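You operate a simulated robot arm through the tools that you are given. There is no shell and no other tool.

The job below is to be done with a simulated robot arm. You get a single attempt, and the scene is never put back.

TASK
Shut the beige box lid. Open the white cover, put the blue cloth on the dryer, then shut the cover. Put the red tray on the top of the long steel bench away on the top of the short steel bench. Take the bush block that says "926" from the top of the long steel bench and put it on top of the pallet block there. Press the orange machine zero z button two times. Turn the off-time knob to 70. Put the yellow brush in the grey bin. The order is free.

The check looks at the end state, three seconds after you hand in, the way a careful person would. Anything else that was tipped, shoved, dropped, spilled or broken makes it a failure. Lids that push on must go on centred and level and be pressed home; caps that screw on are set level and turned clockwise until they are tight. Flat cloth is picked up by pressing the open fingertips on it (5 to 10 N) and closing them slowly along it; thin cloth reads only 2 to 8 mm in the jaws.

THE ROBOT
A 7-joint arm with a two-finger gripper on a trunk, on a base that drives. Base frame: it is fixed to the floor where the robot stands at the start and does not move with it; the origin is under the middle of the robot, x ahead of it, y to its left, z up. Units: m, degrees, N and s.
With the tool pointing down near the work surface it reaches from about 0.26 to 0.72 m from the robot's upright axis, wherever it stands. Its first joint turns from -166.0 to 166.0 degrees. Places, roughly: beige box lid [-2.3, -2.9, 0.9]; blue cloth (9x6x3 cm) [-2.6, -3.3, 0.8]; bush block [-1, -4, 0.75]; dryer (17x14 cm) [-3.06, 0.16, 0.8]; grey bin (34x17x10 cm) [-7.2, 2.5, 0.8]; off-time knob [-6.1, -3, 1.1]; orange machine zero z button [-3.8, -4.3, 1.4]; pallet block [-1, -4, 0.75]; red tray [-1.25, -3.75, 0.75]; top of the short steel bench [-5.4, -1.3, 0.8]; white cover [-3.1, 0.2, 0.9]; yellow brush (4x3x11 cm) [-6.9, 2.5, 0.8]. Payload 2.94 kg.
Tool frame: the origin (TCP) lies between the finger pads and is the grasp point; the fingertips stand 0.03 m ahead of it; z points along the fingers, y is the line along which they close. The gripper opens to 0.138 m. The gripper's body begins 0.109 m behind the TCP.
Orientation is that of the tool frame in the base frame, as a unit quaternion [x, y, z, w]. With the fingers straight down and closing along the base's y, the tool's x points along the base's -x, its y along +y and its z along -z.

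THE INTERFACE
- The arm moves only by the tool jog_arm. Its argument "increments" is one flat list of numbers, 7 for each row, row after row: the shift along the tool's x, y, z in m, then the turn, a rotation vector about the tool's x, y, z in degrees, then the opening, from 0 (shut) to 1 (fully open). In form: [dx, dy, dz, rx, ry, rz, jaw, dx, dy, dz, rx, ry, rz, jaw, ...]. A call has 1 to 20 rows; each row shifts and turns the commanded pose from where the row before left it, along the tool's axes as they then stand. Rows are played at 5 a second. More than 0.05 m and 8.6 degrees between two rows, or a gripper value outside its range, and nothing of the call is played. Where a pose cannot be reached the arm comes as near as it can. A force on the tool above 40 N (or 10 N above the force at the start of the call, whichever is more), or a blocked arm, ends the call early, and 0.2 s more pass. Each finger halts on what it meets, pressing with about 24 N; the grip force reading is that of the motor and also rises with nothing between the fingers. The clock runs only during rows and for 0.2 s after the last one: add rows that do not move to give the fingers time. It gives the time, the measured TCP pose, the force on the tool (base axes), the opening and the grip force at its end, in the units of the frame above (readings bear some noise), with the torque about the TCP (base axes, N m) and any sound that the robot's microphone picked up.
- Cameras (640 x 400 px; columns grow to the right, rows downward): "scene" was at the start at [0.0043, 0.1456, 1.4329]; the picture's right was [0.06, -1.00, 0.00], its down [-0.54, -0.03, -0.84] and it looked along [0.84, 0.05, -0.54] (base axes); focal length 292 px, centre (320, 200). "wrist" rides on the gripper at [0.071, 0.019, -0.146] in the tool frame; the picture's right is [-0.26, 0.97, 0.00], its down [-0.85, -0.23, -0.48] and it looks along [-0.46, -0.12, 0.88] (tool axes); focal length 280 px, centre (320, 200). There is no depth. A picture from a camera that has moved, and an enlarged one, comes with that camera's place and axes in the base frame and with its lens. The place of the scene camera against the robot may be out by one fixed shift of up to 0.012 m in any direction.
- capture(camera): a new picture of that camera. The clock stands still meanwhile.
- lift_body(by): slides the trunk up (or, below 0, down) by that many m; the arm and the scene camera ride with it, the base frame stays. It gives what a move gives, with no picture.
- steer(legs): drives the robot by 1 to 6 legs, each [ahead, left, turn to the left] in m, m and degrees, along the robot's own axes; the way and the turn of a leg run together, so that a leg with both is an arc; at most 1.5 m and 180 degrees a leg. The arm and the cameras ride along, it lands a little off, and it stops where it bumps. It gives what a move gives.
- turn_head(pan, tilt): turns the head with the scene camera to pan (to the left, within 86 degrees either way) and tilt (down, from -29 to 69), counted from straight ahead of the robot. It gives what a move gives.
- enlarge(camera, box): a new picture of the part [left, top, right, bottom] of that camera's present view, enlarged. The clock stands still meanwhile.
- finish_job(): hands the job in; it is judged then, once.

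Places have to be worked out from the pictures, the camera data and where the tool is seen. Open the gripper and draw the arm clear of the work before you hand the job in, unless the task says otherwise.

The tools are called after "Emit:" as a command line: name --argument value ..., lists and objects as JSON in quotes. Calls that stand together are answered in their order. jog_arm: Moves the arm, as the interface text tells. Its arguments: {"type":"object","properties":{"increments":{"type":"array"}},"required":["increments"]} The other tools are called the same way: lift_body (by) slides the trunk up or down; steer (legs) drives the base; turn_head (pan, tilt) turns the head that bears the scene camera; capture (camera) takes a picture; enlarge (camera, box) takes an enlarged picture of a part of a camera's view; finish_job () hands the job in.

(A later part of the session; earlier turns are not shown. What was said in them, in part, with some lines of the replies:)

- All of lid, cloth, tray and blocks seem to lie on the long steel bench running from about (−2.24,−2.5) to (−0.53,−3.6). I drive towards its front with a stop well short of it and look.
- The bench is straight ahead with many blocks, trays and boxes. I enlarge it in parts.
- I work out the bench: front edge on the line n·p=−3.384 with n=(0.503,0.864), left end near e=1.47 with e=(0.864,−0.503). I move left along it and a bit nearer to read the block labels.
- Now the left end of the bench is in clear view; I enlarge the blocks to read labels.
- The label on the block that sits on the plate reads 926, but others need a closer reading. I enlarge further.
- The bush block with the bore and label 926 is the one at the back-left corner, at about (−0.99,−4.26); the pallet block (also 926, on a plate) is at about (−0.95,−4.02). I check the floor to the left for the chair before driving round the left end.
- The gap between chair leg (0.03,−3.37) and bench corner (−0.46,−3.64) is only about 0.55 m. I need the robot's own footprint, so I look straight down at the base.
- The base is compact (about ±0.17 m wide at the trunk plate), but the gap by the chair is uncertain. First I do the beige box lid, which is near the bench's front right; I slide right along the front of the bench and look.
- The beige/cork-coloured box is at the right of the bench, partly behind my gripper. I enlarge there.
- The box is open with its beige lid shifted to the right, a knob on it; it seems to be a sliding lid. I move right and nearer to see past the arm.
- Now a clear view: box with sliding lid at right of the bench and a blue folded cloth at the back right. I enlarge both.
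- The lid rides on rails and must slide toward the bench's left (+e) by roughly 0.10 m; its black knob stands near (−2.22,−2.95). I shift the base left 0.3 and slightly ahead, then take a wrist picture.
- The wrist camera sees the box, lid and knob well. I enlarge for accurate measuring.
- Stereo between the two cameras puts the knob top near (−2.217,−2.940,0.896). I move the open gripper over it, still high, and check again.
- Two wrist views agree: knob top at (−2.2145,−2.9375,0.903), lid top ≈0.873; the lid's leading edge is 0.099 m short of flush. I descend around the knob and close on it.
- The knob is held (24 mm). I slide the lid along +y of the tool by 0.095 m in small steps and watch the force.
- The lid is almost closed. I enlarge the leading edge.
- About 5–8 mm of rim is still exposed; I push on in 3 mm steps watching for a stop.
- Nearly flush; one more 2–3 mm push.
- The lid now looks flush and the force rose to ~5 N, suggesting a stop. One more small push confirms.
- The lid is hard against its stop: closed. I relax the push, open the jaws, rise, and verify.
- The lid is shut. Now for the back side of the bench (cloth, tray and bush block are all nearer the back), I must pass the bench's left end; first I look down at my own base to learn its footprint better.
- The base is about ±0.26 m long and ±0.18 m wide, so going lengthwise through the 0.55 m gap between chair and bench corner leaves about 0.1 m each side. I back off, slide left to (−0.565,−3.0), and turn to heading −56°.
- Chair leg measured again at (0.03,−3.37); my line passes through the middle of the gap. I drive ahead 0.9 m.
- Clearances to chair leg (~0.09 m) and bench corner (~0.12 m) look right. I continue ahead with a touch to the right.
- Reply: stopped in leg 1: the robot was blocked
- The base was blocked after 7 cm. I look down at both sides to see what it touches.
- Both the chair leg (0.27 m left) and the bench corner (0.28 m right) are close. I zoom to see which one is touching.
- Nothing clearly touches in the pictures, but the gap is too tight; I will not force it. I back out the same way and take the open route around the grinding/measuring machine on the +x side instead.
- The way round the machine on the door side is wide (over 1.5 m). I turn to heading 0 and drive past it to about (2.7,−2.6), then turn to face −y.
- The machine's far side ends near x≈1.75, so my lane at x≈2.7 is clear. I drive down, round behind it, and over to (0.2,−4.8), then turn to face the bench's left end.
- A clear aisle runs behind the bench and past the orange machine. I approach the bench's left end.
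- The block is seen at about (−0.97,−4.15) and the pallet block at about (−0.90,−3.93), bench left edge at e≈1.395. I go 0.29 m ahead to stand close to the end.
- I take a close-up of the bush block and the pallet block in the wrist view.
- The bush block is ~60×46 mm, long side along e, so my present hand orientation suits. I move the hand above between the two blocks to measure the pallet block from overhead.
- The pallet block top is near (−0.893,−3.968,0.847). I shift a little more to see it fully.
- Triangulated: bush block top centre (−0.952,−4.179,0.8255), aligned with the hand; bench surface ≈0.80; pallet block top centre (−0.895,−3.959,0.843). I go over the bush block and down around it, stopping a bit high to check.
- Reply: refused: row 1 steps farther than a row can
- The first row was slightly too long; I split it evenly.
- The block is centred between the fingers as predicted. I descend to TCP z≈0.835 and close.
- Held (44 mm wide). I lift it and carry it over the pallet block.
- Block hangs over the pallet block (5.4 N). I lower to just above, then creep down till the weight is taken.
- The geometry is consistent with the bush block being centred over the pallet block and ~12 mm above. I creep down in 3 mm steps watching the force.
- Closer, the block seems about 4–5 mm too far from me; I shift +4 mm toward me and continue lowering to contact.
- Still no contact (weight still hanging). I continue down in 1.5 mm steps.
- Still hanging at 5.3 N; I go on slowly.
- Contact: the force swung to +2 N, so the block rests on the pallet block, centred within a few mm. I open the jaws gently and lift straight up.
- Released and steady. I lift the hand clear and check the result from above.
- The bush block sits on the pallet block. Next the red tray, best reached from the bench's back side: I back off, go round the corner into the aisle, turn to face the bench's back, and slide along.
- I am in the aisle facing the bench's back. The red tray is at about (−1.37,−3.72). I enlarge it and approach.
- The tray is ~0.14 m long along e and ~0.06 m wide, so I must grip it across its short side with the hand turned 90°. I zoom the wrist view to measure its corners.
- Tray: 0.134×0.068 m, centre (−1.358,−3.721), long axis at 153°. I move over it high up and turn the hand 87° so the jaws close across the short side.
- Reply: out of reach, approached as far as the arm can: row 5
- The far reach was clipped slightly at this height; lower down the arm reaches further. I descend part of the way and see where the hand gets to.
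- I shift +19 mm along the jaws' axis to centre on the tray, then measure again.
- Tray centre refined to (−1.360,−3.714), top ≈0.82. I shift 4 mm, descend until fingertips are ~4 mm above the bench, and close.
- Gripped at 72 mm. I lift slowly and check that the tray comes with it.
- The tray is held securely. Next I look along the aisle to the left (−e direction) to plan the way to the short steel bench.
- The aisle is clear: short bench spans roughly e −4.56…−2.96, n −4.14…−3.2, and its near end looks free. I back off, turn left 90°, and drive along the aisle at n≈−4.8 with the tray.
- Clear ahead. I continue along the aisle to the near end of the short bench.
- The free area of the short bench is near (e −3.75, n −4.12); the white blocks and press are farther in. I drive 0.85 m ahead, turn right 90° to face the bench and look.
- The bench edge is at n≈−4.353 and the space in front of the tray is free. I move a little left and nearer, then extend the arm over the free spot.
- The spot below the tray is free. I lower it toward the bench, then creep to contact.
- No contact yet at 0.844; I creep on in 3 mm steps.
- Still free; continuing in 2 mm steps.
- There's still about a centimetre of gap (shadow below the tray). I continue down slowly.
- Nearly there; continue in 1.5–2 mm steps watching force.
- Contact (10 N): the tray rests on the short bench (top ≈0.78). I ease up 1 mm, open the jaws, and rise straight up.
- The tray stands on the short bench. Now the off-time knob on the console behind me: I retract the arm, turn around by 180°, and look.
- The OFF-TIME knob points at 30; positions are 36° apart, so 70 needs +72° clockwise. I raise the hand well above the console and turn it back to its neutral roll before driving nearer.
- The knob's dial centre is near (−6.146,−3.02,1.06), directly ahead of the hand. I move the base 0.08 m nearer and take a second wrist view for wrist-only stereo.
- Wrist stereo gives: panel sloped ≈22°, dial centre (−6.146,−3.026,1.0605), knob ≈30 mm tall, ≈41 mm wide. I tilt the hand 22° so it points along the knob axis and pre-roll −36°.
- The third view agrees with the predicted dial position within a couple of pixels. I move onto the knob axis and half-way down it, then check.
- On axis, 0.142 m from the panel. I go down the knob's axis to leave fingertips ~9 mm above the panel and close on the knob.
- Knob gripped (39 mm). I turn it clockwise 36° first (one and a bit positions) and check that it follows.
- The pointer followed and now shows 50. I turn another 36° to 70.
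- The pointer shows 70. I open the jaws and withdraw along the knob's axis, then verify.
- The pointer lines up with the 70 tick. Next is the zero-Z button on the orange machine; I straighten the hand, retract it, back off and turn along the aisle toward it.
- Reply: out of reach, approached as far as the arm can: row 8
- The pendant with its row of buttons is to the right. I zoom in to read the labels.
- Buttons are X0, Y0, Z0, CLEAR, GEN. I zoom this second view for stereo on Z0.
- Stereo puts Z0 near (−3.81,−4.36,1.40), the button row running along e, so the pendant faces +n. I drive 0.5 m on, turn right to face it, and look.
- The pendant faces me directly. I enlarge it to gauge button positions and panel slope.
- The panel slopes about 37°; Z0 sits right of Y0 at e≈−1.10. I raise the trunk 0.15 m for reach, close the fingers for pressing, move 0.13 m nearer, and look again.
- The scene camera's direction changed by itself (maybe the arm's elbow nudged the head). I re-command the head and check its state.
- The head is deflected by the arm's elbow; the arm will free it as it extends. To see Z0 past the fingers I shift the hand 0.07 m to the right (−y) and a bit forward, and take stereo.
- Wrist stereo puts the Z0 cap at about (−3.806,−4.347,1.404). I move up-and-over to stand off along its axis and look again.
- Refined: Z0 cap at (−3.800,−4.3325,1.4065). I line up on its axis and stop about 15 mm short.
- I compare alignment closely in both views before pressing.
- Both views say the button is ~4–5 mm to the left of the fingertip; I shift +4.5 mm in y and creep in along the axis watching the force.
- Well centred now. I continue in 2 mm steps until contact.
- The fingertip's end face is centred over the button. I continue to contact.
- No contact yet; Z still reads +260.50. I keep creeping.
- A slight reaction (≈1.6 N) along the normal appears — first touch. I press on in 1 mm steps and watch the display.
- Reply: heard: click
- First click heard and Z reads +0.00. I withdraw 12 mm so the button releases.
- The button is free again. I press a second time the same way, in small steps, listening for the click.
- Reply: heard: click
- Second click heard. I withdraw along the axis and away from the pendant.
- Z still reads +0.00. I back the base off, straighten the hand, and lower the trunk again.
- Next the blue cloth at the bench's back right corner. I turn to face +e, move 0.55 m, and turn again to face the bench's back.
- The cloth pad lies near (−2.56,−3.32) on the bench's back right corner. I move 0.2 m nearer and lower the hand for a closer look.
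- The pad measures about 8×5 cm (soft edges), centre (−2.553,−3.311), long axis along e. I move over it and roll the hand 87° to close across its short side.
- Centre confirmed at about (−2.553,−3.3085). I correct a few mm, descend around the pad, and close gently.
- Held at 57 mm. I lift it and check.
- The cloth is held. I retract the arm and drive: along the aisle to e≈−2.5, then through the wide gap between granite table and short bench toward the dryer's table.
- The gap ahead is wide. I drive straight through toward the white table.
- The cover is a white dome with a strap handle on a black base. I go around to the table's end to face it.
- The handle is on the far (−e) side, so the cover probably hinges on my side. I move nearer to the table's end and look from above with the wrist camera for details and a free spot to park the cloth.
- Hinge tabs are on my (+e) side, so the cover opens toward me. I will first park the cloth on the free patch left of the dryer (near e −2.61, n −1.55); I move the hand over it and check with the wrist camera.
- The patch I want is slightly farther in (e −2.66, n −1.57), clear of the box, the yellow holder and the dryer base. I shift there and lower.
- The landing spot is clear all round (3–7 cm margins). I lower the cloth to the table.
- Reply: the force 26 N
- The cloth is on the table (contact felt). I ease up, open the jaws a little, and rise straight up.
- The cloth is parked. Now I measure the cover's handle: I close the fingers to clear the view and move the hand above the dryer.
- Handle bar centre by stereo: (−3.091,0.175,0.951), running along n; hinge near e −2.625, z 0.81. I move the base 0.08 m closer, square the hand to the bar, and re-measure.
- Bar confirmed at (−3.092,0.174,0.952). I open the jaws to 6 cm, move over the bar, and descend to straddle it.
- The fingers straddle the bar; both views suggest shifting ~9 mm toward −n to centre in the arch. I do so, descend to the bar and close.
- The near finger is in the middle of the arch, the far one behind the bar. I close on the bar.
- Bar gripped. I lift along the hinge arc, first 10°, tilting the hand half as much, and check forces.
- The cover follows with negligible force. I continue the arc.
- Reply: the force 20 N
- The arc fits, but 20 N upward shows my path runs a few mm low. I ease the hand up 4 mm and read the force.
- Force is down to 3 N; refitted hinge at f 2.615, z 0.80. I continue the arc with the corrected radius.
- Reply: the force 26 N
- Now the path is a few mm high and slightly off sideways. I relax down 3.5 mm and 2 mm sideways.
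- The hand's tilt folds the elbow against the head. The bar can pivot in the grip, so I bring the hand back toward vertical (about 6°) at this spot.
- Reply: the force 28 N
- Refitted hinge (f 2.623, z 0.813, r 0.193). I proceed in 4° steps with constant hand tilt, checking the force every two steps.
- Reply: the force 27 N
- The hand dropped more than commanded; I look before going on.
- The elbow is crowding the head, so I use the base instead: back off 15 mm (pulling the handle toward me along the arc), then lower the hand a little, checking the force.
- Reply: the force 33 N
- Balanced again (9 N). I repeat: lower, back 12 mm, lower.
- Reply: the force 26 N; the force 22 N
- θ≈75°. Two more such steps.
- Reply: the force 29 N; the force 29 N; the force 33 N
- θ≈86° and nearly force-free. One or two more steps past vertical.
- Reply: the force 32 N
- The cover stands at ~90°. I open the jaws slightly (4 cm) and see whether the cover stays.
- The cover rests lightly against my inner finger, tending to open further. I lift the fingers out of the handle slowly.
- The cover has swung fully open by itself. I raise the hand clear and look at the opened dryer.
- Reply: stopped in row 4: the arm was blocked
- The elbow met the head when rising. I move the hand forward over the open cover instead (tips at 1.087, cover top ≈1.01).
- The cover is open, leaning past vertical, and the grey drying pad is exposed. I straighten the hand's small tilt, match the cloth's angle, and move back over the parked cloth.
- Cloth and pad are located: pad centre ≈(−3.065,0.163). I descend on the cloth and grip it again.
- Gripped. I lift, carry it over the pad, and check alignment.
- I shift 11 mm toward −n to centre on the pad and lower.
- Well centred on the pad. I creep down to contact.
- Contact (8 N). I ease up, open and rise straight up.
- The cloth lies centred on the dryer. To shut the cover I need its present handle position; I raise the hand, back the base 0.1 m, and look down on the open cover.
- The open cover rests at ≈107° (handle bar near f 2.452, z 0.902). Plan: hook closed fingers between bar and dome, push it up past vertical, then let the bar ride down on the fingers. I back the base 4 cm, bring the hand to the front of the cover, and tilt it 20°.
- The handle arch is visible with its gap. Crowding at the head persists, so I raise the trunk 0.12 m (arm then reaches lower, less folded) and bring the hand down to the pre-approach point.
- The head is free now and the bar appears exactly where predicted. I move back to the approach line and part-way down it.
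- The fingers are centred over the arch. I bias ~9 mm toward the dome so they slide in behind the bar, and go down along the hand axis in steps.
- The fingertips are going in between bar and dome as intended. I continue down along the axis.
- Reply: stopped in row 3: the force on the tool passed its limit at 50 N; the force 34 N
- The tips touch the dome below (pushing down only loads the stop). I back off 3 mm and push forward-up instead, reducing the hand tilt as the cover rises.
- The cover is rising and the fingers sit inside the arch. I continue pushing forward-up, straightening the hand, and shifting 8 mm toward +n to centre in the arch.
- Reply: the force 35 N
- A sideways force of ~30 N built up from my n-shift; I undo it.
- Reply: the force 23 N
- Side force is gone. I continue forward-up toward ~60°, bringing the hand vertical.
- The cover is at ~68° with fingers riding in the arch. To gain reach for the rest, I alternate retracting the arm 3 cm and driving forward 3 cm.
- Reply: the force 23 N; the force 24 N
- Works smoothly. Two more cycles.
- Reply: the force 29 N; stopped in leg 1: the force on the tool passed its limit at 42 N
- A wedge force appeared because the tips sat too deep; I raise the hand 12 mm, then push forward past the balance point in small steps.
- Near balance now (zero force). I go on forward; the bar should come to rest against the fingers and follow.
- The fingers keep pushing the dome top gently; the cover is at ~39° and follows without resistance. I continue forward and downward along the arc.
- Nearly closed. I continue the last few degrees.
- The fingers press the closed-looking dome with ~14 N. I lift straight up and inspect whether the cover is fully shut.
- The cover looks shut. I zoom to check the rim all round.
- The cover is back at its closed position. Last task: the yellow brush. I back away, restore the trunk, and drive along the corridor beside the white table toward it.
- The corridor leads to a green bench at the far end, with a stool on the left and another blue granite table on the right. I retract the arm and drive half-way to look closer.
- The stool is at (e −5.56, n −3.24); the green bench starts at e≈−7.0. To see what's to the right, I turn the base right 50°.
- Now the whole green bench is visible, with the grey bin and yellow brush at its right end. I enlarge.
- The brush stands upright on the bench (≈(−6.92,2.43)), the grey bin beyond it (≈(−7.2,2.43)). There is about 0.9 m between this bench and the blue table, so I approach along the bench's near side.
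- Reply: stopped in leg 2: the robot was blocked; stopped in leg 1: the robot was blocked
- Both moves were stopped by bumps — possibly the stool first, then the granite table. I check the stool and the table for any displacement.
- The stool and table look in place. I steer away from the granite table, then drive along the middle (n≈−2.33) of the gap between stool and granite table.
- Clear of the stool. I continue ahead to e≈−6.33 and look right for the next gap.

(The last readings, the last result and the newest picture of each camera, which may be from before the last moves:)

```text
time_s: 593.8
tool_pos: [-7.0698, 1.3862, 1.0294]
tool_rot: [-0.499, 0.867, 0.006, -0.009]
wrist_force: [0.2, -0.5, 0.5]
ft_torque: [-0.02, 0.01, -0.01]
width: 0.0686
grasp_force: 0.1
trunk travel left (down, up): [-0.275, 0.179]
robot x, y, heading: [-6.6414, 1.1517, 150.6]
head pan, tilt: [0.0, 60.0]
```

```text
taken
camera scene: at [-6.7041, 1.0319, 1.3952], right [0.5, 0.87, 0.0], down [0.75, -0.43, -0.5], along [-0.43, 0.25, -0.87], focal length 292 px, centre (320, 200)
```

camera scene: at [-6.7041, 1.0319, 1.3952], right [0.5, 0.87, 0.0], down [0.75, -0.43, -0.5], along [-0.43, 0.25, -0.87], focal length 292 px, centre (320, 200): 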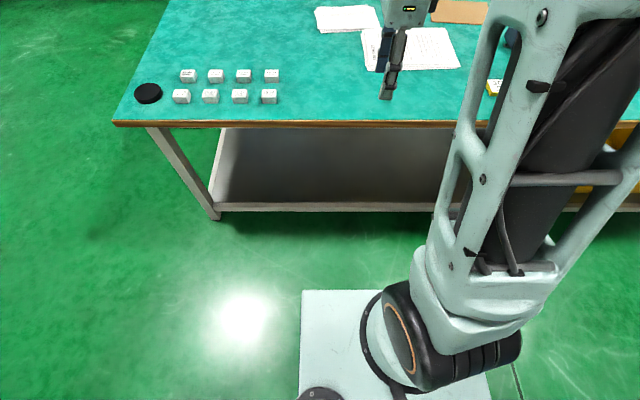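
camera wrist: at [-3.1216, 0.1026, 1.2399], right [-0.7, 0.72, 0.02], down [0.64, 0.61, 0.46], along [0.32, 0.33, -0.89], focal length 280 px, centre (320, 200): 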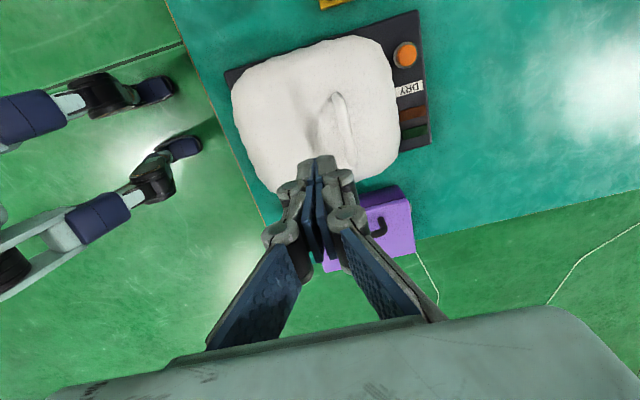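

The gap is ~1.0 m wide (granite side e −5.91, bench edge e −6.91); brush ≈(−6.95,2.47), bin ≈(−7.235,2.5). I slide right 0.97 m to stand in front of the brush.

Emit:
steer --legs '[[0.05, 0, 0], [0, -0.97, 0]]'

Emit:
turn_head --pan 10 --tilt 40

Emit:
capture --camera "scene"

Emit:
capture --camera "wrist"

```text
time_s: 603.2
tool_pos: [-6.6327, 2.2586, 1.0299]
tool_rot: [-0.501, 0.865, 0.006, -0.01]
wrist_force: [-0.5, 0.2, 0.0]
ft_torque: [-0.01, 0.03, 0.02]
width: 0.0688
grasp_force: 0.1
trunk travel left (down, up): [-0.275, 0.179]
robot x, y, heading: [-6.2068, 2.0264, 150.5]
head pan, tilt: [0.0, 60.0]
```

```text
time_s: 604.1
tool_pos: [-6.6323, 2.2581, 1.0302]
tool_rot: [-0.501, 0.866, 0.008, -0.009]
wrist_force: [0.2, -0.1, -0.8]
ft_torque: [0.0, 0.01, -0.03]
width: 0.069
grasp_force: 0.0
trunk travel left (down, up): [-0.275, 0.179]
robot x, y, heading: [-6.201, 2.027, 150.7]
head pan, tilt: [10.0, 40.0]
```

```text
taken
camera scene: at [-6.2873, 1.9012, 1.4219], right [0.33, 0.94, 0.0], down [0.61, -0.21, -0.77], along [-0.72, 0.26, -0.64], focal length 292 px, centre (320, 200)
```

scene: 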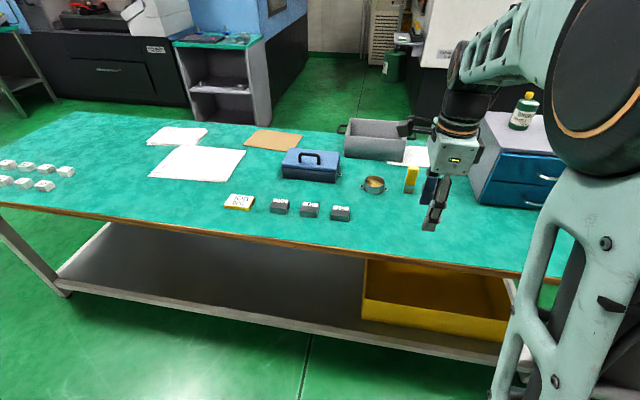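

```text
taken
camera wrist: at [-6.6824, 2.2064, 1.1759], right [-0.71, 0.71, 0.02], down [0.63, 0.62, 0.46], along [0.32, 0.34, -0.89], focal length 280 px, centre (320, 200)
```

wrist: 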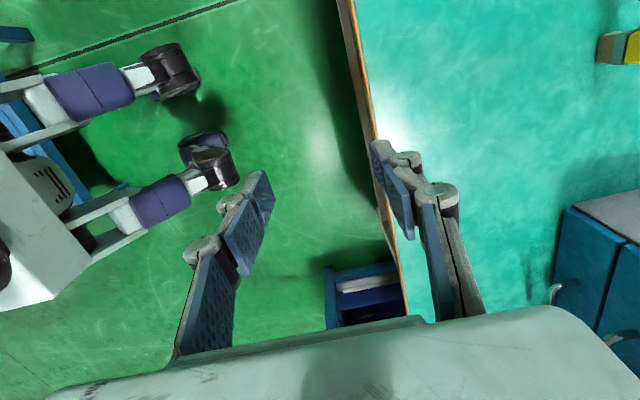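

I move 0.18 m nearer to the bench and look for the brush with the wrist camera.

Emit:
steer --legs '[[0.18, 0, -0.7]]'

Emit:
jog_arm --increments '[0, 0.04, 0, -1.4, 0, 0, 0.5, 0, 0.04, 0, 0, 0, 0, 0.5, 0, 0.02, 0, 0, 0, 0, 0.5, 0, 0, 0, 0, 0, 0, 0.5]'

Emit:
capture --camera "wrist"

Emit:
capture --camera "scene"

```text
time_s: 605.6
tool_pos: [-6.7848, 2.353, 1.0298]
tool_rot: [-0.496, 0.868, 0.007, -0.009]
wrist_force: [-0.7, -0.7, 0.2]
ft_torque: [0.02, -0.02, -0.04]
width: 0.0688
grasp_force: 0.1
trunk travel left (down, up): [-0.275, 0.179]
robot x, y, heading: [-6.3636, 2.115, 149.8]
head pan, tilt: [10.0, 40.0]
```

```text
time_s: 606.6
tool_pos: [-6.8718, 2.4041, 1.0326]
tool_rot: [-0.495, 0.869, 0.018, -0.014]
wrist_force: [0.4, 0.7, 0.6]
ft_torque: [0.0, 0.05, 0.04]
width: 0.0692
grasp_force: 0.0
trunk travel left (down, up): [-0.275, 0.179]
robot x, y, heading: [-6.363, 2.1146, 149.9]
head pan, tilt: [10.0, 40.0]
```

```text
taken
camera wrist: at [-6.9182, 2.3506, 1.1792], right [-0.7, 0.72, 0.04], down [0.65, 0.61, 0.46], along [0.3, 0.34, -0.89], focal length 280 px, centre (320, 200)
```

wrist: 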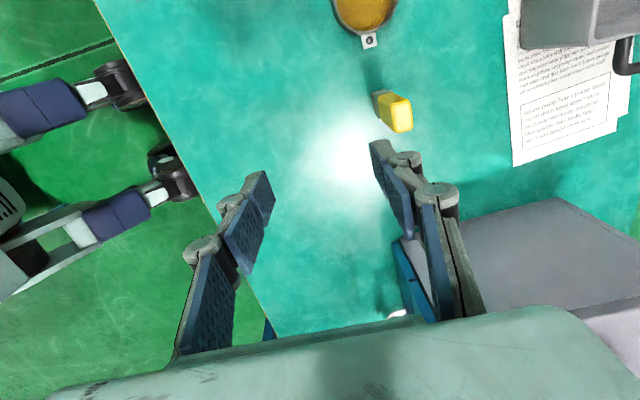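

```text
taken
camera scene: at [-6.4442, 1.9911, 1.422], right [0.34, 0.94, 0.0], down [0.6, -0.22, -0.77], along [-0.72, 0.26, -0.64], focal length 292 px, centre (320, 200)
```

scene: 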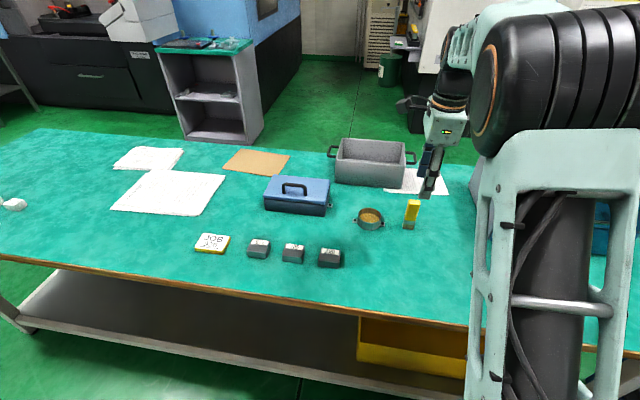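

The brush stands at about (−6.949,2.4525), 0.68 m from my axis; the bin (e≈−7.53) is too far from this side, so I'll pick here and carry it round to the bench's far side. I straighten the hand and zoom on the brush.

Emit:
jog_arm --increments '[0, 0, 0, 2.7, 0, 0, 0.6, 0, 0.02, 0, 0, 0, 0, 0.6, 0, 0, 0, 0, 0, 0, 0.6]'

Emit:
enlarge --camera "wrist" --box '[310, 60, 470, 160]'

Emit:
enlarge --camera "scene" --box '[320, 130, 480, 250]'

```text
time_s: 607.4
tool_pos: [-6.8887, 2.414, 1.0335]
tool_rot: [-0.496, 0.868, -0.004, -0.003]
wrist_force: [0.6, 0.4, -0.8]
ft_torque: [-0.03, 0.01, 0.0]
width: 0.0828
grasp_force: 0.0
trunk travel left (down, up): [-0.275, 0.179]
robot x, y, heading: [-6.3599, 2.1128, 150.1]
head pan, tilt: [10.0, 40.0]
```

```text
4.00 times, centred on (390, 110) of wrist
camera zoom: at [-6.9413, 2.3643, 1.179], right [-0.7, 0.72, -0.01], down [0.63, 0.62, 0.47], along [0.34, 0.32, -0.88], focal length 1122 px, centre (40, 560)
```

zoom: 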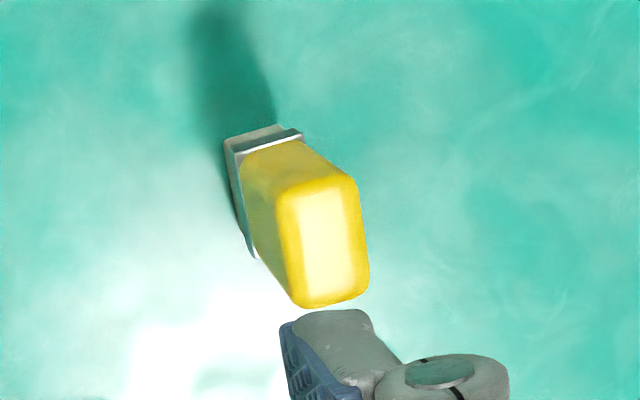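

```text
3.33 times, centred on (400, 190) of scene
camera zoom: at [-6.4443, 1.9912, 1.422], right [0.34, 0.94, 0.0], down [0.6, -0.22, -0.77], along [-0.72, 0.26, -0.64], focal length 973 px, centre (53, 233)
```

zoom: 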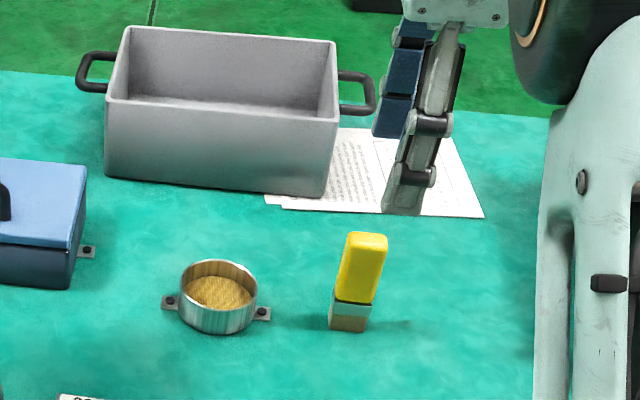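

Brush top centre ≈(−6.946,2.454,0.897); its thin side faces along e, so the present hand roll is right. I lower, move over it, and descend around the yellow handle.

Emit:
jog_arm --increments '[0, 0, 0.036, 0, 0, 0, 0.6, 0, 0, 0.036, 0, 0, 0, 0.6, -0.0027, 0.035, 0, 0, 0, 0, 0.6, -0.0027, 0.0347, 0, 0, 0, 0, 0.6, 0, 0, 0, 0, 0, 0, 0.6]'

Emit:
capture --camera "wrist"

Emit:
enlarge --camera "scene" --box '[340, 130, 480, 235]'

```text
time_s: 608.6
tool_pos: [-6.9461, 2.4536, 0.9616]
tool_rot: [-0.495, 0.869, -0.004, -0.002]
wrist_force: [-0.9, -0.2, -0.1]
ft_torque: [-0.02, -0.02, -0.02]
width: 0.0828
grasp_force: 0.1
trunk travel left (down, up): [-0.275, 0.179]
robot x, y, heading: [-6.3606, 2.1186, 149.9]
head pan, tilt: [10.0, 40.0]
```

```text
taken
camera wrist: at [-6.9995, 2.4045, 1.1071], right [-0.7, 0.72, -0.01], down [0.63, 0.62, 0.47], along [0.34, 0.32, -0.88], focal length 280 px, centre (320, 200)
```

wrist: 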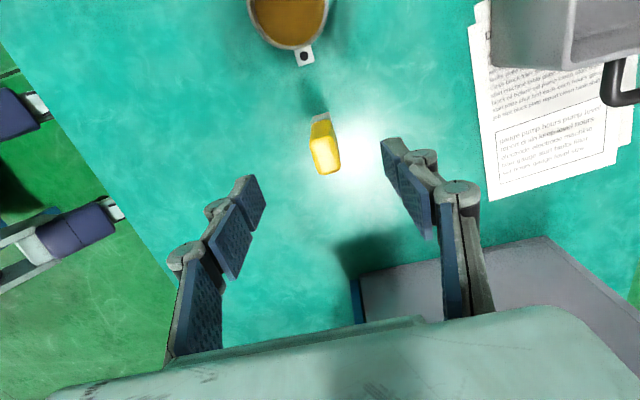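

```text
3.81 times, centred on (410, 182) of scene
camera zoom: at [-6.4443, 1.9912, 1.422], right [0.34, 0.94, 0.0], down [0.6, -0.22, -0.77], along [-0.72, 0.26, -0.64], focal length 1112 px, centre (-23, 267)
```

zoom: 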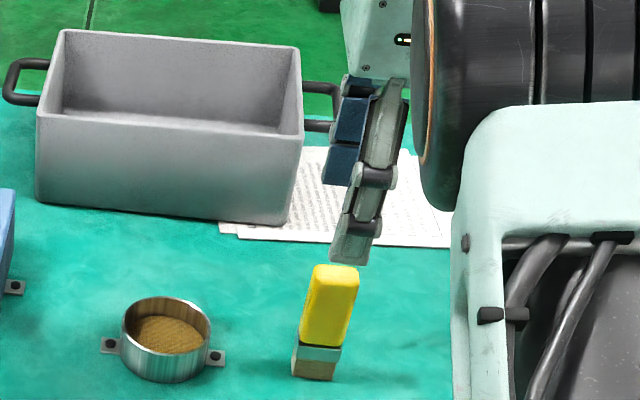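

Aligned. I descend to the handle and close gently.

Emit:
jog_arm --increments '[0, 0.004, 0.03, 0, 0, 0, 0.6, 0, 0, 0.03, 0, 0, 0, 0.6, 0, 0, 0.027, 0, 0, 0, 0.6, 0, 0, 0, 0, 0, 0, 0.45, 0, 0, 0, 0, 0, 0, 0.3, 0, 0, 0, 0, 0, 0, 0.15, 0, 0, 0, 0, 0, 0, 0.1, 0, 0, 0, 0, 0, 0, 0.1]'

Emit:
capture --camera "wrist"

```text
time_s: 610.4
tool_pos: [-6.9494, 2.4558, 0.8757]
tool_rot: [-0.496, 0.869, -0.003, -0.003]
wrist_force: [-0.3, -0.6, -0.2]
ft_torque: [0.01, 0.0, 0.01]
width: 0.0212
grasp_force: 24.3
trunk travel left (down, up): [-0.275, 0.179]
robot x, y, heading: [-6.3627, 2.1138, 149.7]
head pan, tilt: [10.0, 40.0]
```

```text
taken
camera wrist: at [-7.0028, 2.4059, 1.0197], right [-0.7, 0.72, 0.0], down [0.63, 0.62, 0.47], along [0.34, 0.32, -0.88], focal length 280 px, centre (320, 200)
```

wrist: 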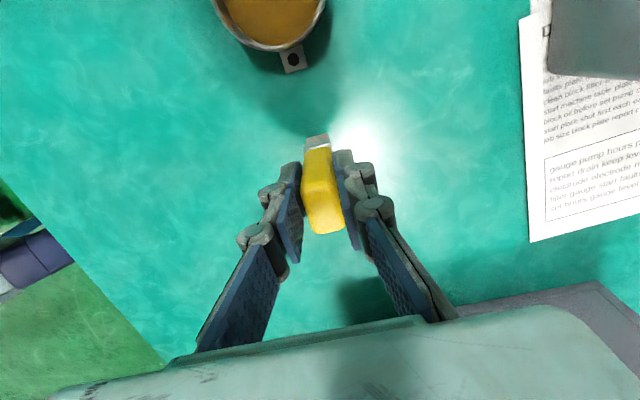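

The brush is gripped (21 mm). I lift it while drawing the arm back.

Emit:
jog_arm --increments '[0, 0, -0.02, 0, 0, 0, 0.1, 0, 0, -0.04, 0, 0, 0, 0.1, 0, -0.02, -0.04, 0, 0, 0, 0.1, 0, -0.025, -0.04, 0, 0, 0, 0.1, 0, -0.03, -0.035, 0, 0, 0, 0.1, 0, -0.04, -0.02, 0, 0, 0, 0.1, 0, -0.04, 0, 0, 0, 0, 0.1, 0, -0.04, 0, 0, 0, 0, 0.1, 0, 0, 0, 0, 0, 0, 0.1]'

Emit:
capture --camera "wrist"

Emit:
turn_head --pan 30 --tilt 25

Emit:
capture --camera "scene"

```text
time_s: 612.4
tool_pos: [-6.7813, 2.3562, 1.0679]
tool_rot: [-0.495, 0.869, -0.004, -0.003]
wrist_force: [-0.2, 0.3, 0.0]
ft_torque: [-0.01, 0.02, 0.0]
width: 0.0211
grasp_force: 23.7
trunk travel left (down, up): [-0.275, 0.179]
robot x, y, heading: [-6.363, 2.114, 149.6]
head pan, tilt: [10.0, 40.0]
```

```text
taken
camera wrist: at [-6.8338, 2.3069, 1.2142], right [-0.7, 0.72, 0.0], down [0.63, 0.62, 0.47], along [0.34, 0.32, -0.88], focal length 280 px, centre (320, 200)
```

wrist: 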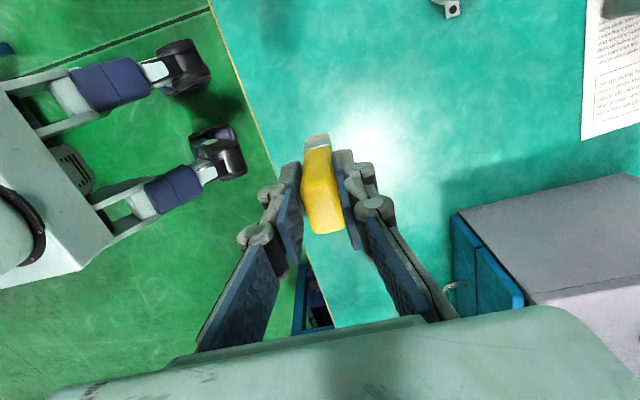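

```text
time_s: 613.2
tool_pos: [-6.7807, 2.357, 1.0684]
tool_rot: [-0.495, 0.869, -0.002, -0.003]
wrist_force: [0.3, 0.2, -0.6]
ft_torque: [-0.02, -0.01, -0.01]
width: 0.0211
grasp_force: 23.9
trunk travel left (down, up): [-0.275, 0.179]
robot x, y, heading: [-6.3659, 2.1127, 149.7]
head pan, tilt: [30.0, 25.0]
```

```text
taken
camera scene: at [-6.4566, 1.9622, 1.4452], right [0.0, 1.0, 0.0], down [0.42, 0.0, -0.91], along [-0.91, 0.0, -0.42], focal length 292 px, centre (320, 200)
```

scene: 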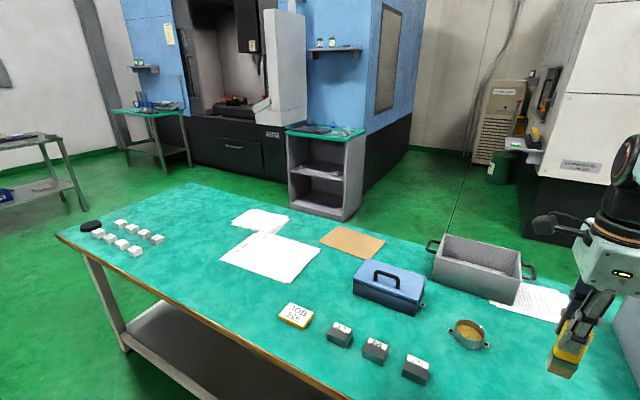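

Brush is held. I back off, slide left along the bench's near side, and go round its left end (n≈−3.65).

Emit:
steer --legs '[[-0.16, 0, 0], [0, 1.0, 0], [0, 1.28, 0]]'

Emit:
turn_head --pan 0 --tilt 30

Emit:
capture --camera "scene"

```text
time_s: 634.3
tool_pos: [-7.7653, 0.2919, 1.0689]
tool_rot: [-0.501, 0.865, -0.003, -0.003]
wrist_force: [0.5, 0.0, -1.4]
ft_torque: [-0.01, 0.01, 0.02]
width: 0.0213
grasp_force: 23.5
trunk travel left (down, up): [-0.275, 0.179]
robot x, y, heading: [-7.3422, 0.0556, 150.7]
head pan, tilt: [30.0, 25.0]
```

```text
time_s: 635.3
tool_pos: [-7.7655, 0.2901, 1.0693]
tool_rot: [-0.502, 0.865, -0.003, -0.003]
wrist_force: [-0.2, -0.7, -1.1]
ft_torque: [-0.03, 0.02, 0.01]
width: 0.0214
grasp_force: 24.0
trunk travel left (down, up): [-0.275, 0.179]
robot x, y, heading: [-7.3415, 0.0542, 150.7]
head pan, tilt: [0.0, 30.0]
```

```text
taken
camera scene: at [-7.4217, -0.0535, 1.4373], right [0.49, 0.87, 0.0], down [0.44, -0.24, -0.87], along [-0.76, 0.42, -0.5], focal length 292 px, centre (320, 200)
```

scene: 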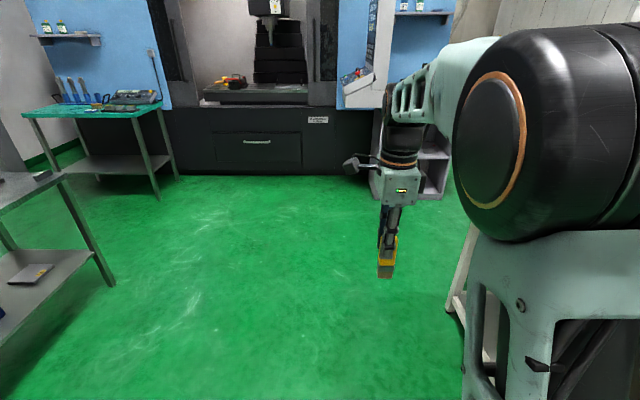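

Open floor ahead. I drive past the bench's end to e≈−8.05 and turn around to face the bench's far side.

Emit:
steer --legs '[[1.4, 0, -0.7], [0.28, 0, 0], [0, 0, 90], [0, 0, 90]]'

Emit:
turn_head --pan 30 --tilt 30

Emit:
capture --camera "scene"

```text
time_s: 651.5
tool_pos: [-8.3746, 0.6443, 1.0696]
tool_rot: [0.866, 0.499, 0.004, -0.003]
wrist_force: [-1.0, 0.8, -0.5]
ft_torque: [-0.05, -0.03, 0.0]
width: 0.021
grasp_force: 23.9
trunk travel left (down, up): [-0.275, 0.179]
robot x, y, heading: [-8.7985, 0.8808, -29.7]
head pan, tilt: [0.0, 30.0]
```

```text
time_s: 652.4
tool_pos: [-8.3754, 0.6455, 1.0683]
tool_rot: [0.866, 0.499, 0.004, -0.003]
wrist_force: [0.4, 0.6, -0.7]
ft_torque: [0.03, 0.01, 0.0]
width: 0.0214
grasp_force: 24.3
trunk travel left (down, up): [-0.275, 0.179]
robot x, y, heading: [-8.7973, 0.8836, -29.7]
head pan, tilt: [30.0, 30.0]
```

```text
taken
camera scene: at [-8.7146, 1.046, 1.4373], right [0.01, -1.0, 0.0], down [-0.5, 0.0, -0.87], along [0.87, 0.01, -0.5], focal length 292 px, centre (320, 200)
```

scene: 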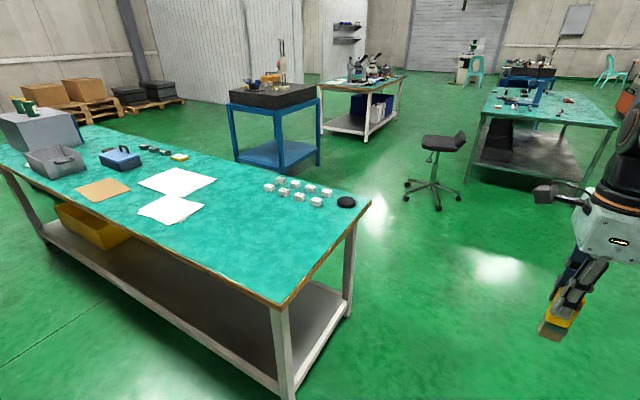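

Facing the bench's far side now; the bin is at its far end. I slide left (+n) along the bench to the bin.

Emit:
steer --legs '[[0, 1.1, 0], [0, 1.05, 0]]'

Emit:
turn_head --pan 0 --tilt 45

Emit:
capture --camera "scene"

Emit:
capture --camera "wrist"

```text
time_s: 671.4
tool_pos: [-7.3036, 2.4984, 1.0683]
tool_rot: [0.868, 0.497, 0.004, -0.003]
wrist_force: [-0.5, 0.3, -0.9]
ft_torque: [0.01, 0.03, 0.0]
width: 0.0212
grasp_force: 23.5
trunk travel left (down, up): [-0.275, 0.179]
robot x, y, heading: [-7.7275, 2.7395, -29.6]
head pan, tilt: [30.0, 30.0]
```

```text
time_s: 672.4
tool_pos: [-7.3046, 2.4991, 1.0686]
tool_rot: [0.867, 0.498, 0.004, -0.003]
wrist_force: [0.0, 0.4, -0.9]
ft_torque: [0.01, 0.0, -0.01]
width: 0.021
grasp_force: 23.8
trunk travel left (down, up): [-0.275, 0.179]
robot x, y, heading: [-7.726, 2.7394, -29.8]
head pan, tilt: [0.0, 45.0]
```

```text
taken
camera scene: at [-7.662, 2.861, 1.4148], right [-0.5, -0.87, 0.0], down [-0.61, 0.35, -0.71], along [0.61, -0.35, -0.71], focal length 292 px, centre (320, 200)
```

scene: 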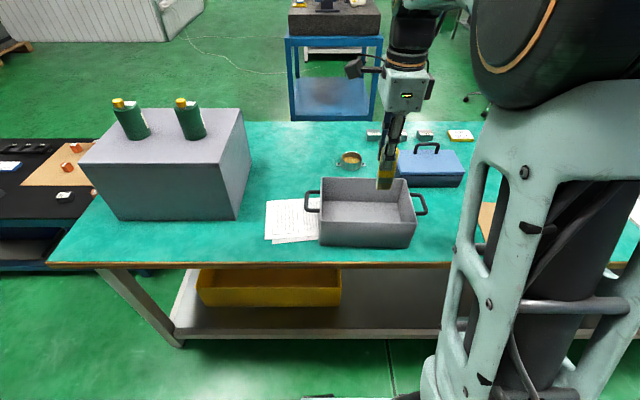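

```text
taken
camera wrist: at [-7.2526, 2.5498, 1.2142], right [0.7, -0.71, 0.0], down [-0.63, -0.62, 0.47], along [-0.34, -0.33, -0.88], focal length 280 px, centre (320, 200)
```

wrist: 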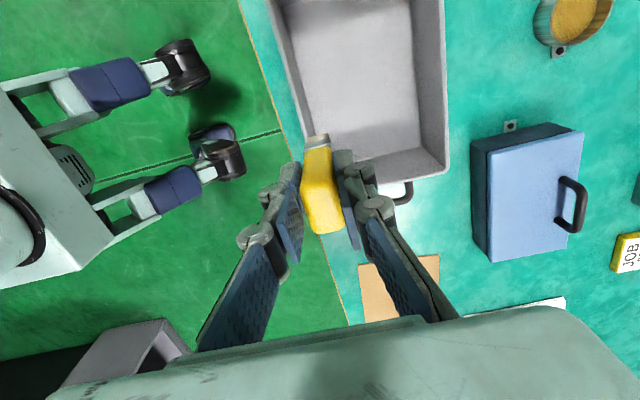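

I'm at the bin: interior about e −7.59…−7.43, n −1.61…−1.36, centre ≈(−7.236,2.4945). I move the brush over its centre and check.

Emit:
jog_arm --increments '[0.0154, 0.031, 0, 0, 0, 0, 0.1, 0.0154, 0.0309, 0, 0, 0, 0, 0.1, 0, 0, 0.04, 0, 0, 0, 0.1, 0, 0, 0, 0, 0, 0, 0.1]'

Emit:
capture --camera "wrist"

Emit:
enlarge --camera "scene" --box '[290, 120, 450, 260]'

```text
time_s: 673.4
tool_pos: [-7.2347, 2.4942, 1.0284]
tool_rot: [0.867, 0.498, 0.003, -0.003]
wrist_force: [-0.4, -0.1, -0.5]
ft_torque: [0.01, -0.01, -0.01]
width: 0.0212
grasp_force: 23.4
trunk travel left (down, up): [-0.275, 0.179]
robot x, y, heading: [-7.7259, 2.7385, -29.9]
head pan, tilt: [0.0, 45.0]
```

```text
taken
camera wrist: at [-7.1832, 2.5454, 1.1736], right [0.7, -0.71, 0.0], down [-0.63, -0.62, 0.47], along [-0.34, -0.33, -0.88], focal length 280 px, centre (320, 200)
```

wrist: 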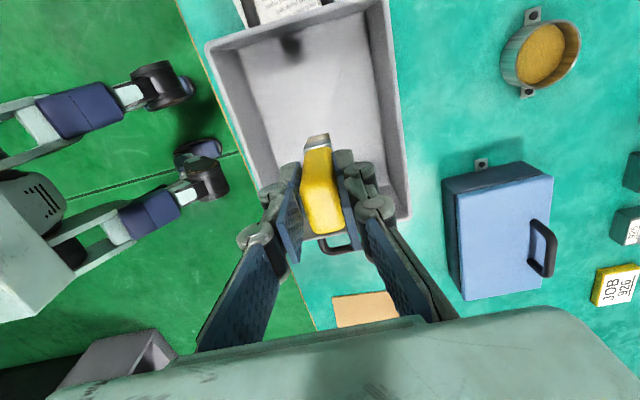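

```text
2.86 times, centred on (370, 190) of scene
camera zoom: at [-7.662, 2.8609, 1.4147], right [-0.5, -0.87, 0.0], down [-0.61, 0.35, -0.71], along [0.61, -0.35, -0.71], focal length 834 px, centre (177, 229)
```

zoom: 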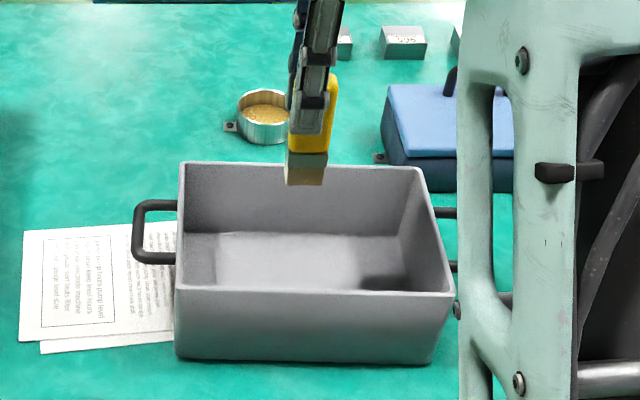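

The brush is centred over the bin floor. I lower it into the bin.

Emit:
jog_arm --increments '[0, 0, 0.04, 0, 0, 0, 0.1, 0, 0, 0.04, 0, 0, 0, 0.1, 0, 0, 0.03, 0, 0, 0, 0.1, 0, 0, 0.01, 0, 0, 0, 0.1, 0, 0, 0, 0, 0, 0, 0.1]'

Emit:
capture --camera "wrist"

Emit:
enlarge --camera "scene" --box '[290, 120, 450, 260]'

```text
time_s: 674.5
tool_pos: [-7.2352, 2.496, 0.9086]
tool_rot: [0.868, 0.497, 0.004, -0.004]
wrist_force: [0.6, -0.3, -0.8]
ft_torque: [0.0, -0.01, 0.01]
width: 0.0211
grasp_force: 23.8
trunk travel left (down, up): [-0.275, 0.179]
robot x, y, heading: [-7.7295, 2.7391, -29.8]
head pan, tilt: [0.0, 45.0]
```

```text
taken
camera wrist: at [-7.1829, 2.5463, 1.0536], right [0.7, -0.71, 0.0], down [-0.63, -0.62, 0.47], along [-0.34, -0.33, -0.88], focal length 280 px, centre (320, 200)
```

wrist: 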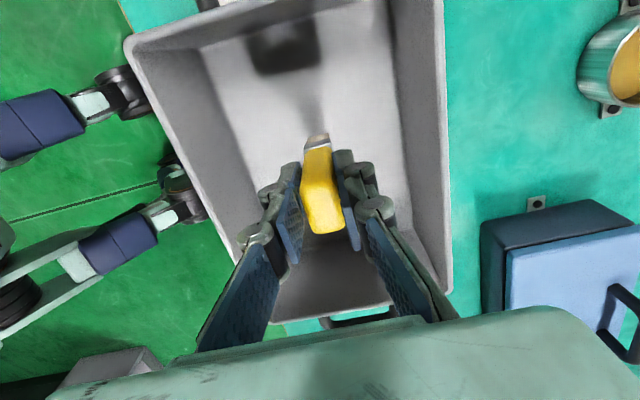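

```text
2.86 times, centred on (370, 190) of scene
camera zoom: at [-7.662, 2.861, 1.4147], right [-0.5, -0.87, 0.0], down [-0.61, 0.35, -0.71], along [0.61, -0.35, -0.71], focal length 834 px, centre (177, 229)
```

zoom: 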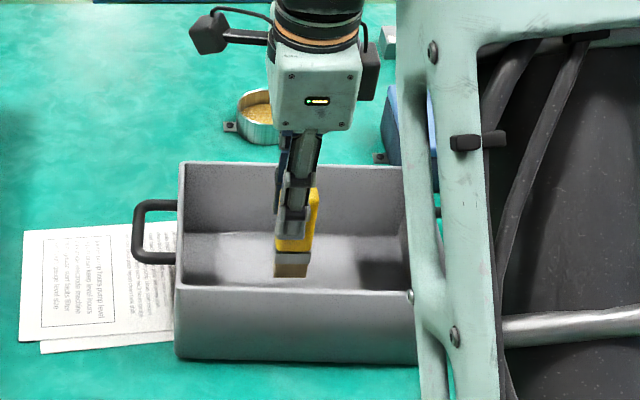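

Brush is inside the bin, centred, just above the floor. I creep down to contact.

Emit:
jog_arm --increments '[0, 0, 0.006, 0, 0, 0, 0.1, 0, 0, 0.004, 0, 0, 0, 0.1, 0, 0, 0, 0, 0, 0, 0.1]'

Emit:
jog_arm --increments '[0, 0, 0.003, 0, 0, 0, 0.1, 0, 0, 0.002, 0, 0, 0, 0.1, 0, 0, 0, 0, 0, 0, 0.1]'

```text
time_s: 675.4
tool_pos: [-7.2339, 2.4956, 0.8984]
tool_rot: [0.867, 0.498, 0.002, -0.004]
wrist_force: [-0.5, 0.1, 0.0]
ft_torque: [0.0, 0.0, -0.01]
width: 0.0212
grasp_force: 24.3
trunk travel left (down, up): [-0.275, 0.179]
robot x, y, heading: [-7.728, 2.7386, -29.8]
head pan, tilt: [0.0, 45.0]
```

```text
time_s: 676.1
tool_pos: [-7.2344, 2.4958, 0.8933]
tool_rot: [0.867, 0.498, 0.003, -0.003]
wrist_force: [-1.5, -0.2, 0.6]
ft_torque: [0.0, -0.01, 0.0]
width: 0.0211
grasp_force: 23.9
trunk travel left (down, up): [-0.275, 0.179]
robot x, y, heading: [-7.7224, 2.7383, -30.1]
head pan, tilt: [0.0, 45.0]
```

Emit:
jog_arm --increments '[0, 0, 0.002, 0, 0, 0, 0.1, 0, 0, 0.002, 0, 0, 0, 0.1, 0, 0, 0, 0, 0, 0, 0.1]'

Emit:
jog_arm --increments '[0, 0, 0.002, 0, 0, 0, 0.1, 0, 0, 0.0015, 0, 0, 0, 0.1, 0, 0, 0, 0, 0, 0, 0.1]'

```text
time_s: 677.0
tool_pos: [-7.2359, 2.496, 0.8897]
tool_rot: [0.867, 0.498, 0.003, -0.003]
wrist_force: [-0.3, 0.8, -1.2]
ft_torque: [0.0, 0.01, 0.04]
width: 0.0212
grasp_force: 23.8
trunk travel left (down, up): [-0.275, 0.179]
robot x, y, heading: [-7.7234, 2.7363, -29.9]
head pan, tilt: [0.0, 45.0]
```

```text
time_s: 677.8
tool_pos: [-7.2351, 2.4955, 0.8859]
tool_rot: [0.867, 0.498, 0.004, -0.003]
wrist_force: [0.9, -0.5, -0.6]
ft_torque: [-0.02, -0.01, 0.02]
width: 0.0214
grasp_force: 24.2
trunk travel left (down, up): [-0.275, 0.179]
robot x, y, heading: [-7.7259, 2.7377, -30.0]
head pan, tilt: [0.0, 45.0]
```

Emit:
jog_arm --increments '[0, 0, 0.002, 0, 0, 0, 0.1, 0, 0, 0.002, 0, 0, 0, 0.1, 0, 0, 0, 0, 0, 0, 0.1]'

Emit:
jog_arm --increments '[0, 0, 0.002, 0, 0, 0, 0.1, 0, 0, 0.0015, 0, 0, 0, 0.1, 0, 0, 0, 0, 0, 0, 0.1]'

Emit:
enlarge --camera "scene" --box '[290, 120, 450, 260]'

```text
time_s: 678.5
tool_pos: [-7.2343, 2.4959, 0.8812]
tool_rot: [0.867, 0.498, 0.003, -0.003]
wrist_force: [-0.2, -0.1, 0.6]
ft_torque: [0.01, -0.03, -0.02]
width: 0.0211
grasp_force: 24.1
trunk travel left (down, up): [-0.275, 0.179]
robot x, y, heading: [-7.7256, 2.7394, -29.9]
head pan, tilt: [0.0, 45.0]
```

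```text
time_s: 679.4
tool_pos: [-7.236, 2.4957, 0.8803]
tool_rot: [0.868, 0.497, 0.005, 0.0]
wrist_force: [-1.1, -1.1, 21.2]
ft_torque: [0.08, -0.03, 0.01]
width: 0.0214
grasp_force: 23.8
trunk travel left (down, up): [-0.275, 0.179]
robot x, y, heading: [-7.726, 2.7425, -29.9]
head pan, tilt: [0.0, 45.0]
```

```text
2.86 times, centred on (370, 190) of scene
camera zoom: at [-7.6641, 2.8618, 1.415], right [-0.5, -0.87, 0.0], down [-0.61, 0.35, -0.71], along [0.61, -0.35, -0.71], focal length 834 px, centre (177, 229)
```

zoom: 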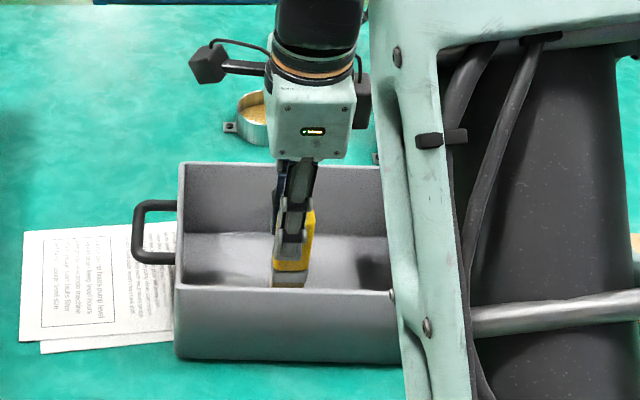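

Contact with the bin floor (21 N). I ease up 2.5 mm, open gently, and rise.

Emit:
jog_arm --increments '[0, 0, -0.0025, 0, 0, 0, 0.12, 0, 0, 0, 0, 0, 0, 0.2, 0, 0, 0, 0, 0, 0, 0.28, 0, 0, 0, 0, 0, 0, 0.36, 0, 0, 0, 0, 0, 0, 0.42, 0, 0, 0, 0, 0, 0, 0.42, 0, 0, -0.02, 0, 0, 0, 0.42, 0, 0, -0.04, 0, 0, 0, 0.42, 0, 0, -0.045, 0, 0, 0, 0.42, 0, 0, -0.045, 0, 0, 0, 0.42, 0, 0, -0.03, 0, 0, 0, 0.42, 0, 0, 0, 0, 0, 0, 0.42]'

Emit:
capture --camera "wrist"

Emit:
enlarge --camera "scene" --box '[290, 120, 450, 260]'

```text
time_s: 682.0
tool_pos: [-7.2344, 2.4944, 1.0624]
tool_rot: [0.868, 0.497, 0.003, -0.003]
wrist_force: [-0.1, 0.4, 0.6]
ft_torque: [-0.02, -0.02, -0.02]
width: 0.0577
grasp_force: 0.1
trunk travel left (down, up): [-0.275, 0.179]
robot x, y, heading: [-7.7265, 2.7363, -30.0]
head pan, tilt: [0.0, 45.0]
```

```text
taken
camera wrist: at [-7.1827, 2.5452, 1.2077], right [0.7, -0.71, 0.0], down [-0.63, -0.62, 0.47], along [-0.34, -0.33, -0.88], focal length 280 px, centre (320, 200)
```

wrist: 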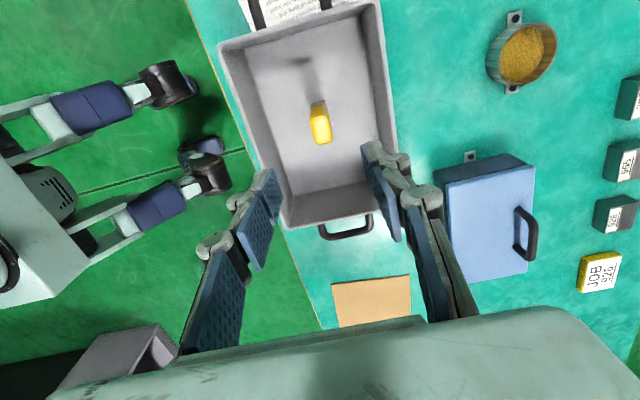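

```text
2.86 times, centred on (370, 190) of scene
camera zoom: at [-7.6621, 2.861, 1.4147], right [-0.5, -0.87, 0.0], down [-0.61, 0.35, -0.71], along [0.61, -0.35, -0.71], focal length 834 px, centre (177, 229)
```

zoom: 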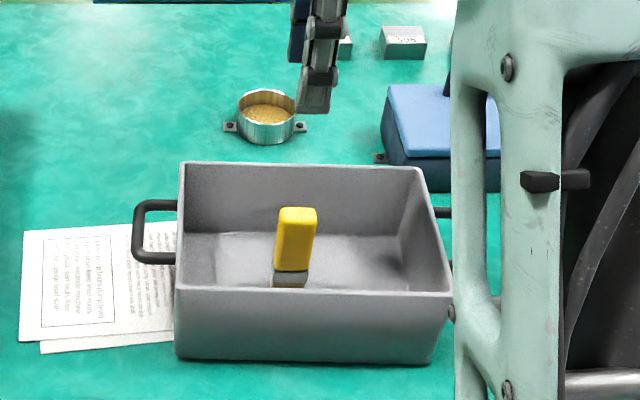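

The brush stands inside the grey bin. I open the gripper fully, draw the arm back and up, and back the base away from the bench.

Emit:
jog_arm --increments '[0, -0.04, 0, 0, 0, 0, 0.8, 0, -0.04, 0, 0, 0, 0, 1, 0, 0, 0, 0, 0, 0, 1]'

Emit:
steer --legs '[[-0.3, 0, 0]]'

Emit:
turn_head --pan 0 --tilt 30

Emit:
capture --camera "scene"

```text
time_s: 682.8
tool_pos: [-7.3056, 2.5348, 1.0619]
tool_rot: [0.867, 0.498, 0.003, -0.003]
wrist_force: [-0.6, -0.1, -0.5]
ft_torque: [-0.05, -0.02, 0.02]
width: 0.1382
grasp_force: 0.1
trunk travel left (down, up): [-0.275, 0.179]
robot x, y, heading: [-7.7278, 2.7403, -29.8]
head pan, tilt: [0.0, 45.0]
```

```text
time_s: 684.8
tool_pos: [-7.5612, 2.6825, 1.0618]
tool_rot: [0.868, 0.497, 0.003, -0.003]
wrist_force: [0.2, 0.2, 0.0]
ft_torque: [-0.03, -0.01, -0.01]
width: 0.138
grasp_force: 0.0
trunk travel left (down, up): [-0.275, 0.179]
robot x, y, heading: [-7.9824, 2.8864, -29.7]
head pan, tilt: [0.0, 45.0]
```

```text
time_s: 685.5
tool_pos: [-7.5621, 2.6844, 1.0618]
tool_rot: [0.867, 0.498, 0.003, -0.002]
wrist_force: [0.0, -0.4, -0.1]
ft_torque: [0.04, -0.01, 0.04]
width: 0.1381
grasp_force: 0.1
trunk travel left (down, up): [-0.275, 0.179]
robot x, y, heading: [-7.9823, 2.8876, -29.6]
head pan, tilt: [0.0, 30.0]
```

```text
taken
camera scene: at [-7.9118, 3.0043, 1.4373], right [-0.5, -0.87, 0.0], down [-0.43, 0.25, -0.87], along [0.75, -0.43, -0.5], focal length 292 px, centre (320, 200)
```

scene: 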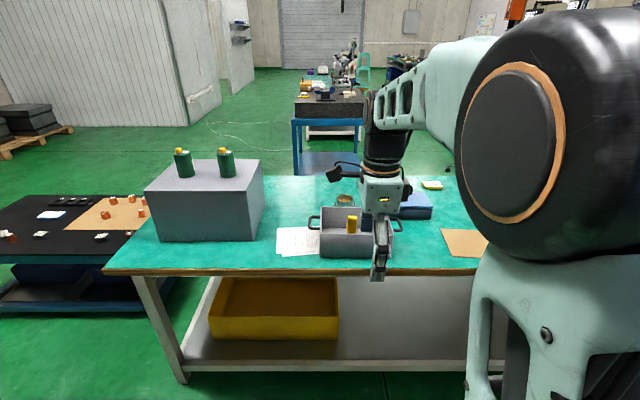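

All tasks appear done. One last far look at the dryer's cover and the surroundings before handing in.

Emit:
enlarge --camera "scene" --box '[280, 40, 440, 140]'

Emit:
enlarge --camera "scene" --box '[300, 190, 420, 270]'

```text
4.00 times, centred on (360, 90) of scene
camera zoom: at [-7.9118, 3.0043, 1.4373], right [-0.5, -0.87, 0.0], down [-0.43, 0.25, -0.87], along [0.75, -0.43, -0.5], focal length 1168 px, centre (160, 640)
```

zoom: 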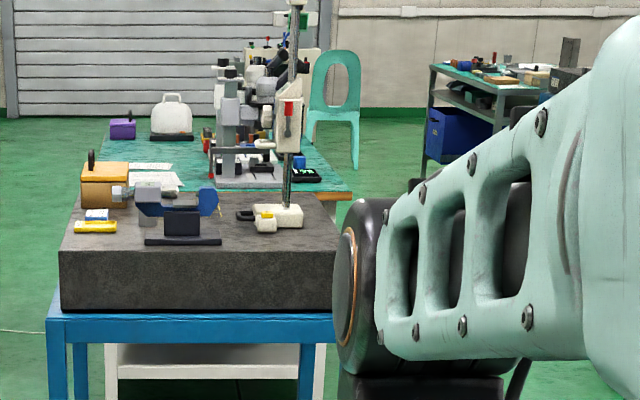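

```text
5.00 times, centred on (360, 230) of scene
camera zoom: at [-7.9118, 3.0043, 1.4373], right [-0.5, -0.87, 0.0], down [-0.43, 0.25, -0.87], along [0.75, -0.43, -0.5], focal length 1460 px, centre (120, 50)
```

zoom: 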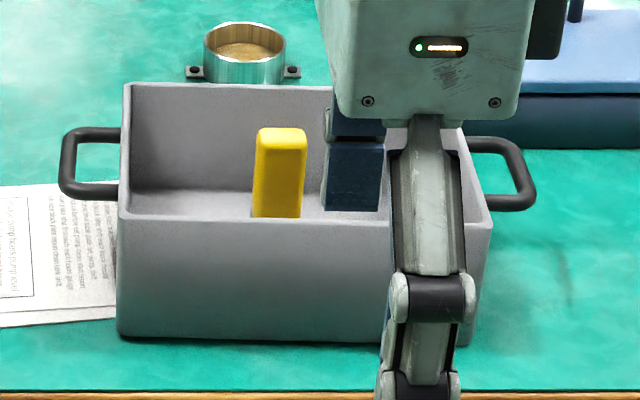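

The cover is shut, the brush stands in the bin, the gripper is open and the arm is clear of the work. I hand the job in.

Emit:
finish_job

```text
The job is handed in.
```

I did all seven parts of the task and handed the job in. I don't know yet how it was judged. Checked by camera, force reading or microphone:

- **Beige box lid:** slid shut until it reached its stop, with its edge flush with the box.
- **Dryer:** I opened the white cover, put the blue cloth in the middle of the pad and shut the cover. The handle is back where it was before I opened it.
- **Red tray:** now in a free area on top of the short steel bench.
- **Bush block "926":** sits on top of the pallet block, centred to within a few millimetres.
- **Zero z button:** pressed twice, with a click heard each time. The Z display went from +260.50 to +0.00 on the first press.
- **Off-time knob:** turned from 30 to 70; the pointer lines up with the 70 mark.
- **Yellow brush:** standing upright inside the grey bin.

**Bumps:** the base was blocked three times while driving:
- between the light green chair and the corner of the long bench;
- probably against a caster of the stool;
- against the second granite table.

I compared the chair and stool positions in pictures taken before and after. They agreed to about 1 cm for the chair and 2 cm for the stool, within what I can measure. The granite table I only looked at afterwards; nothing on it looked tipped or moved.

The gripper is open and the robot is backed away from the work.
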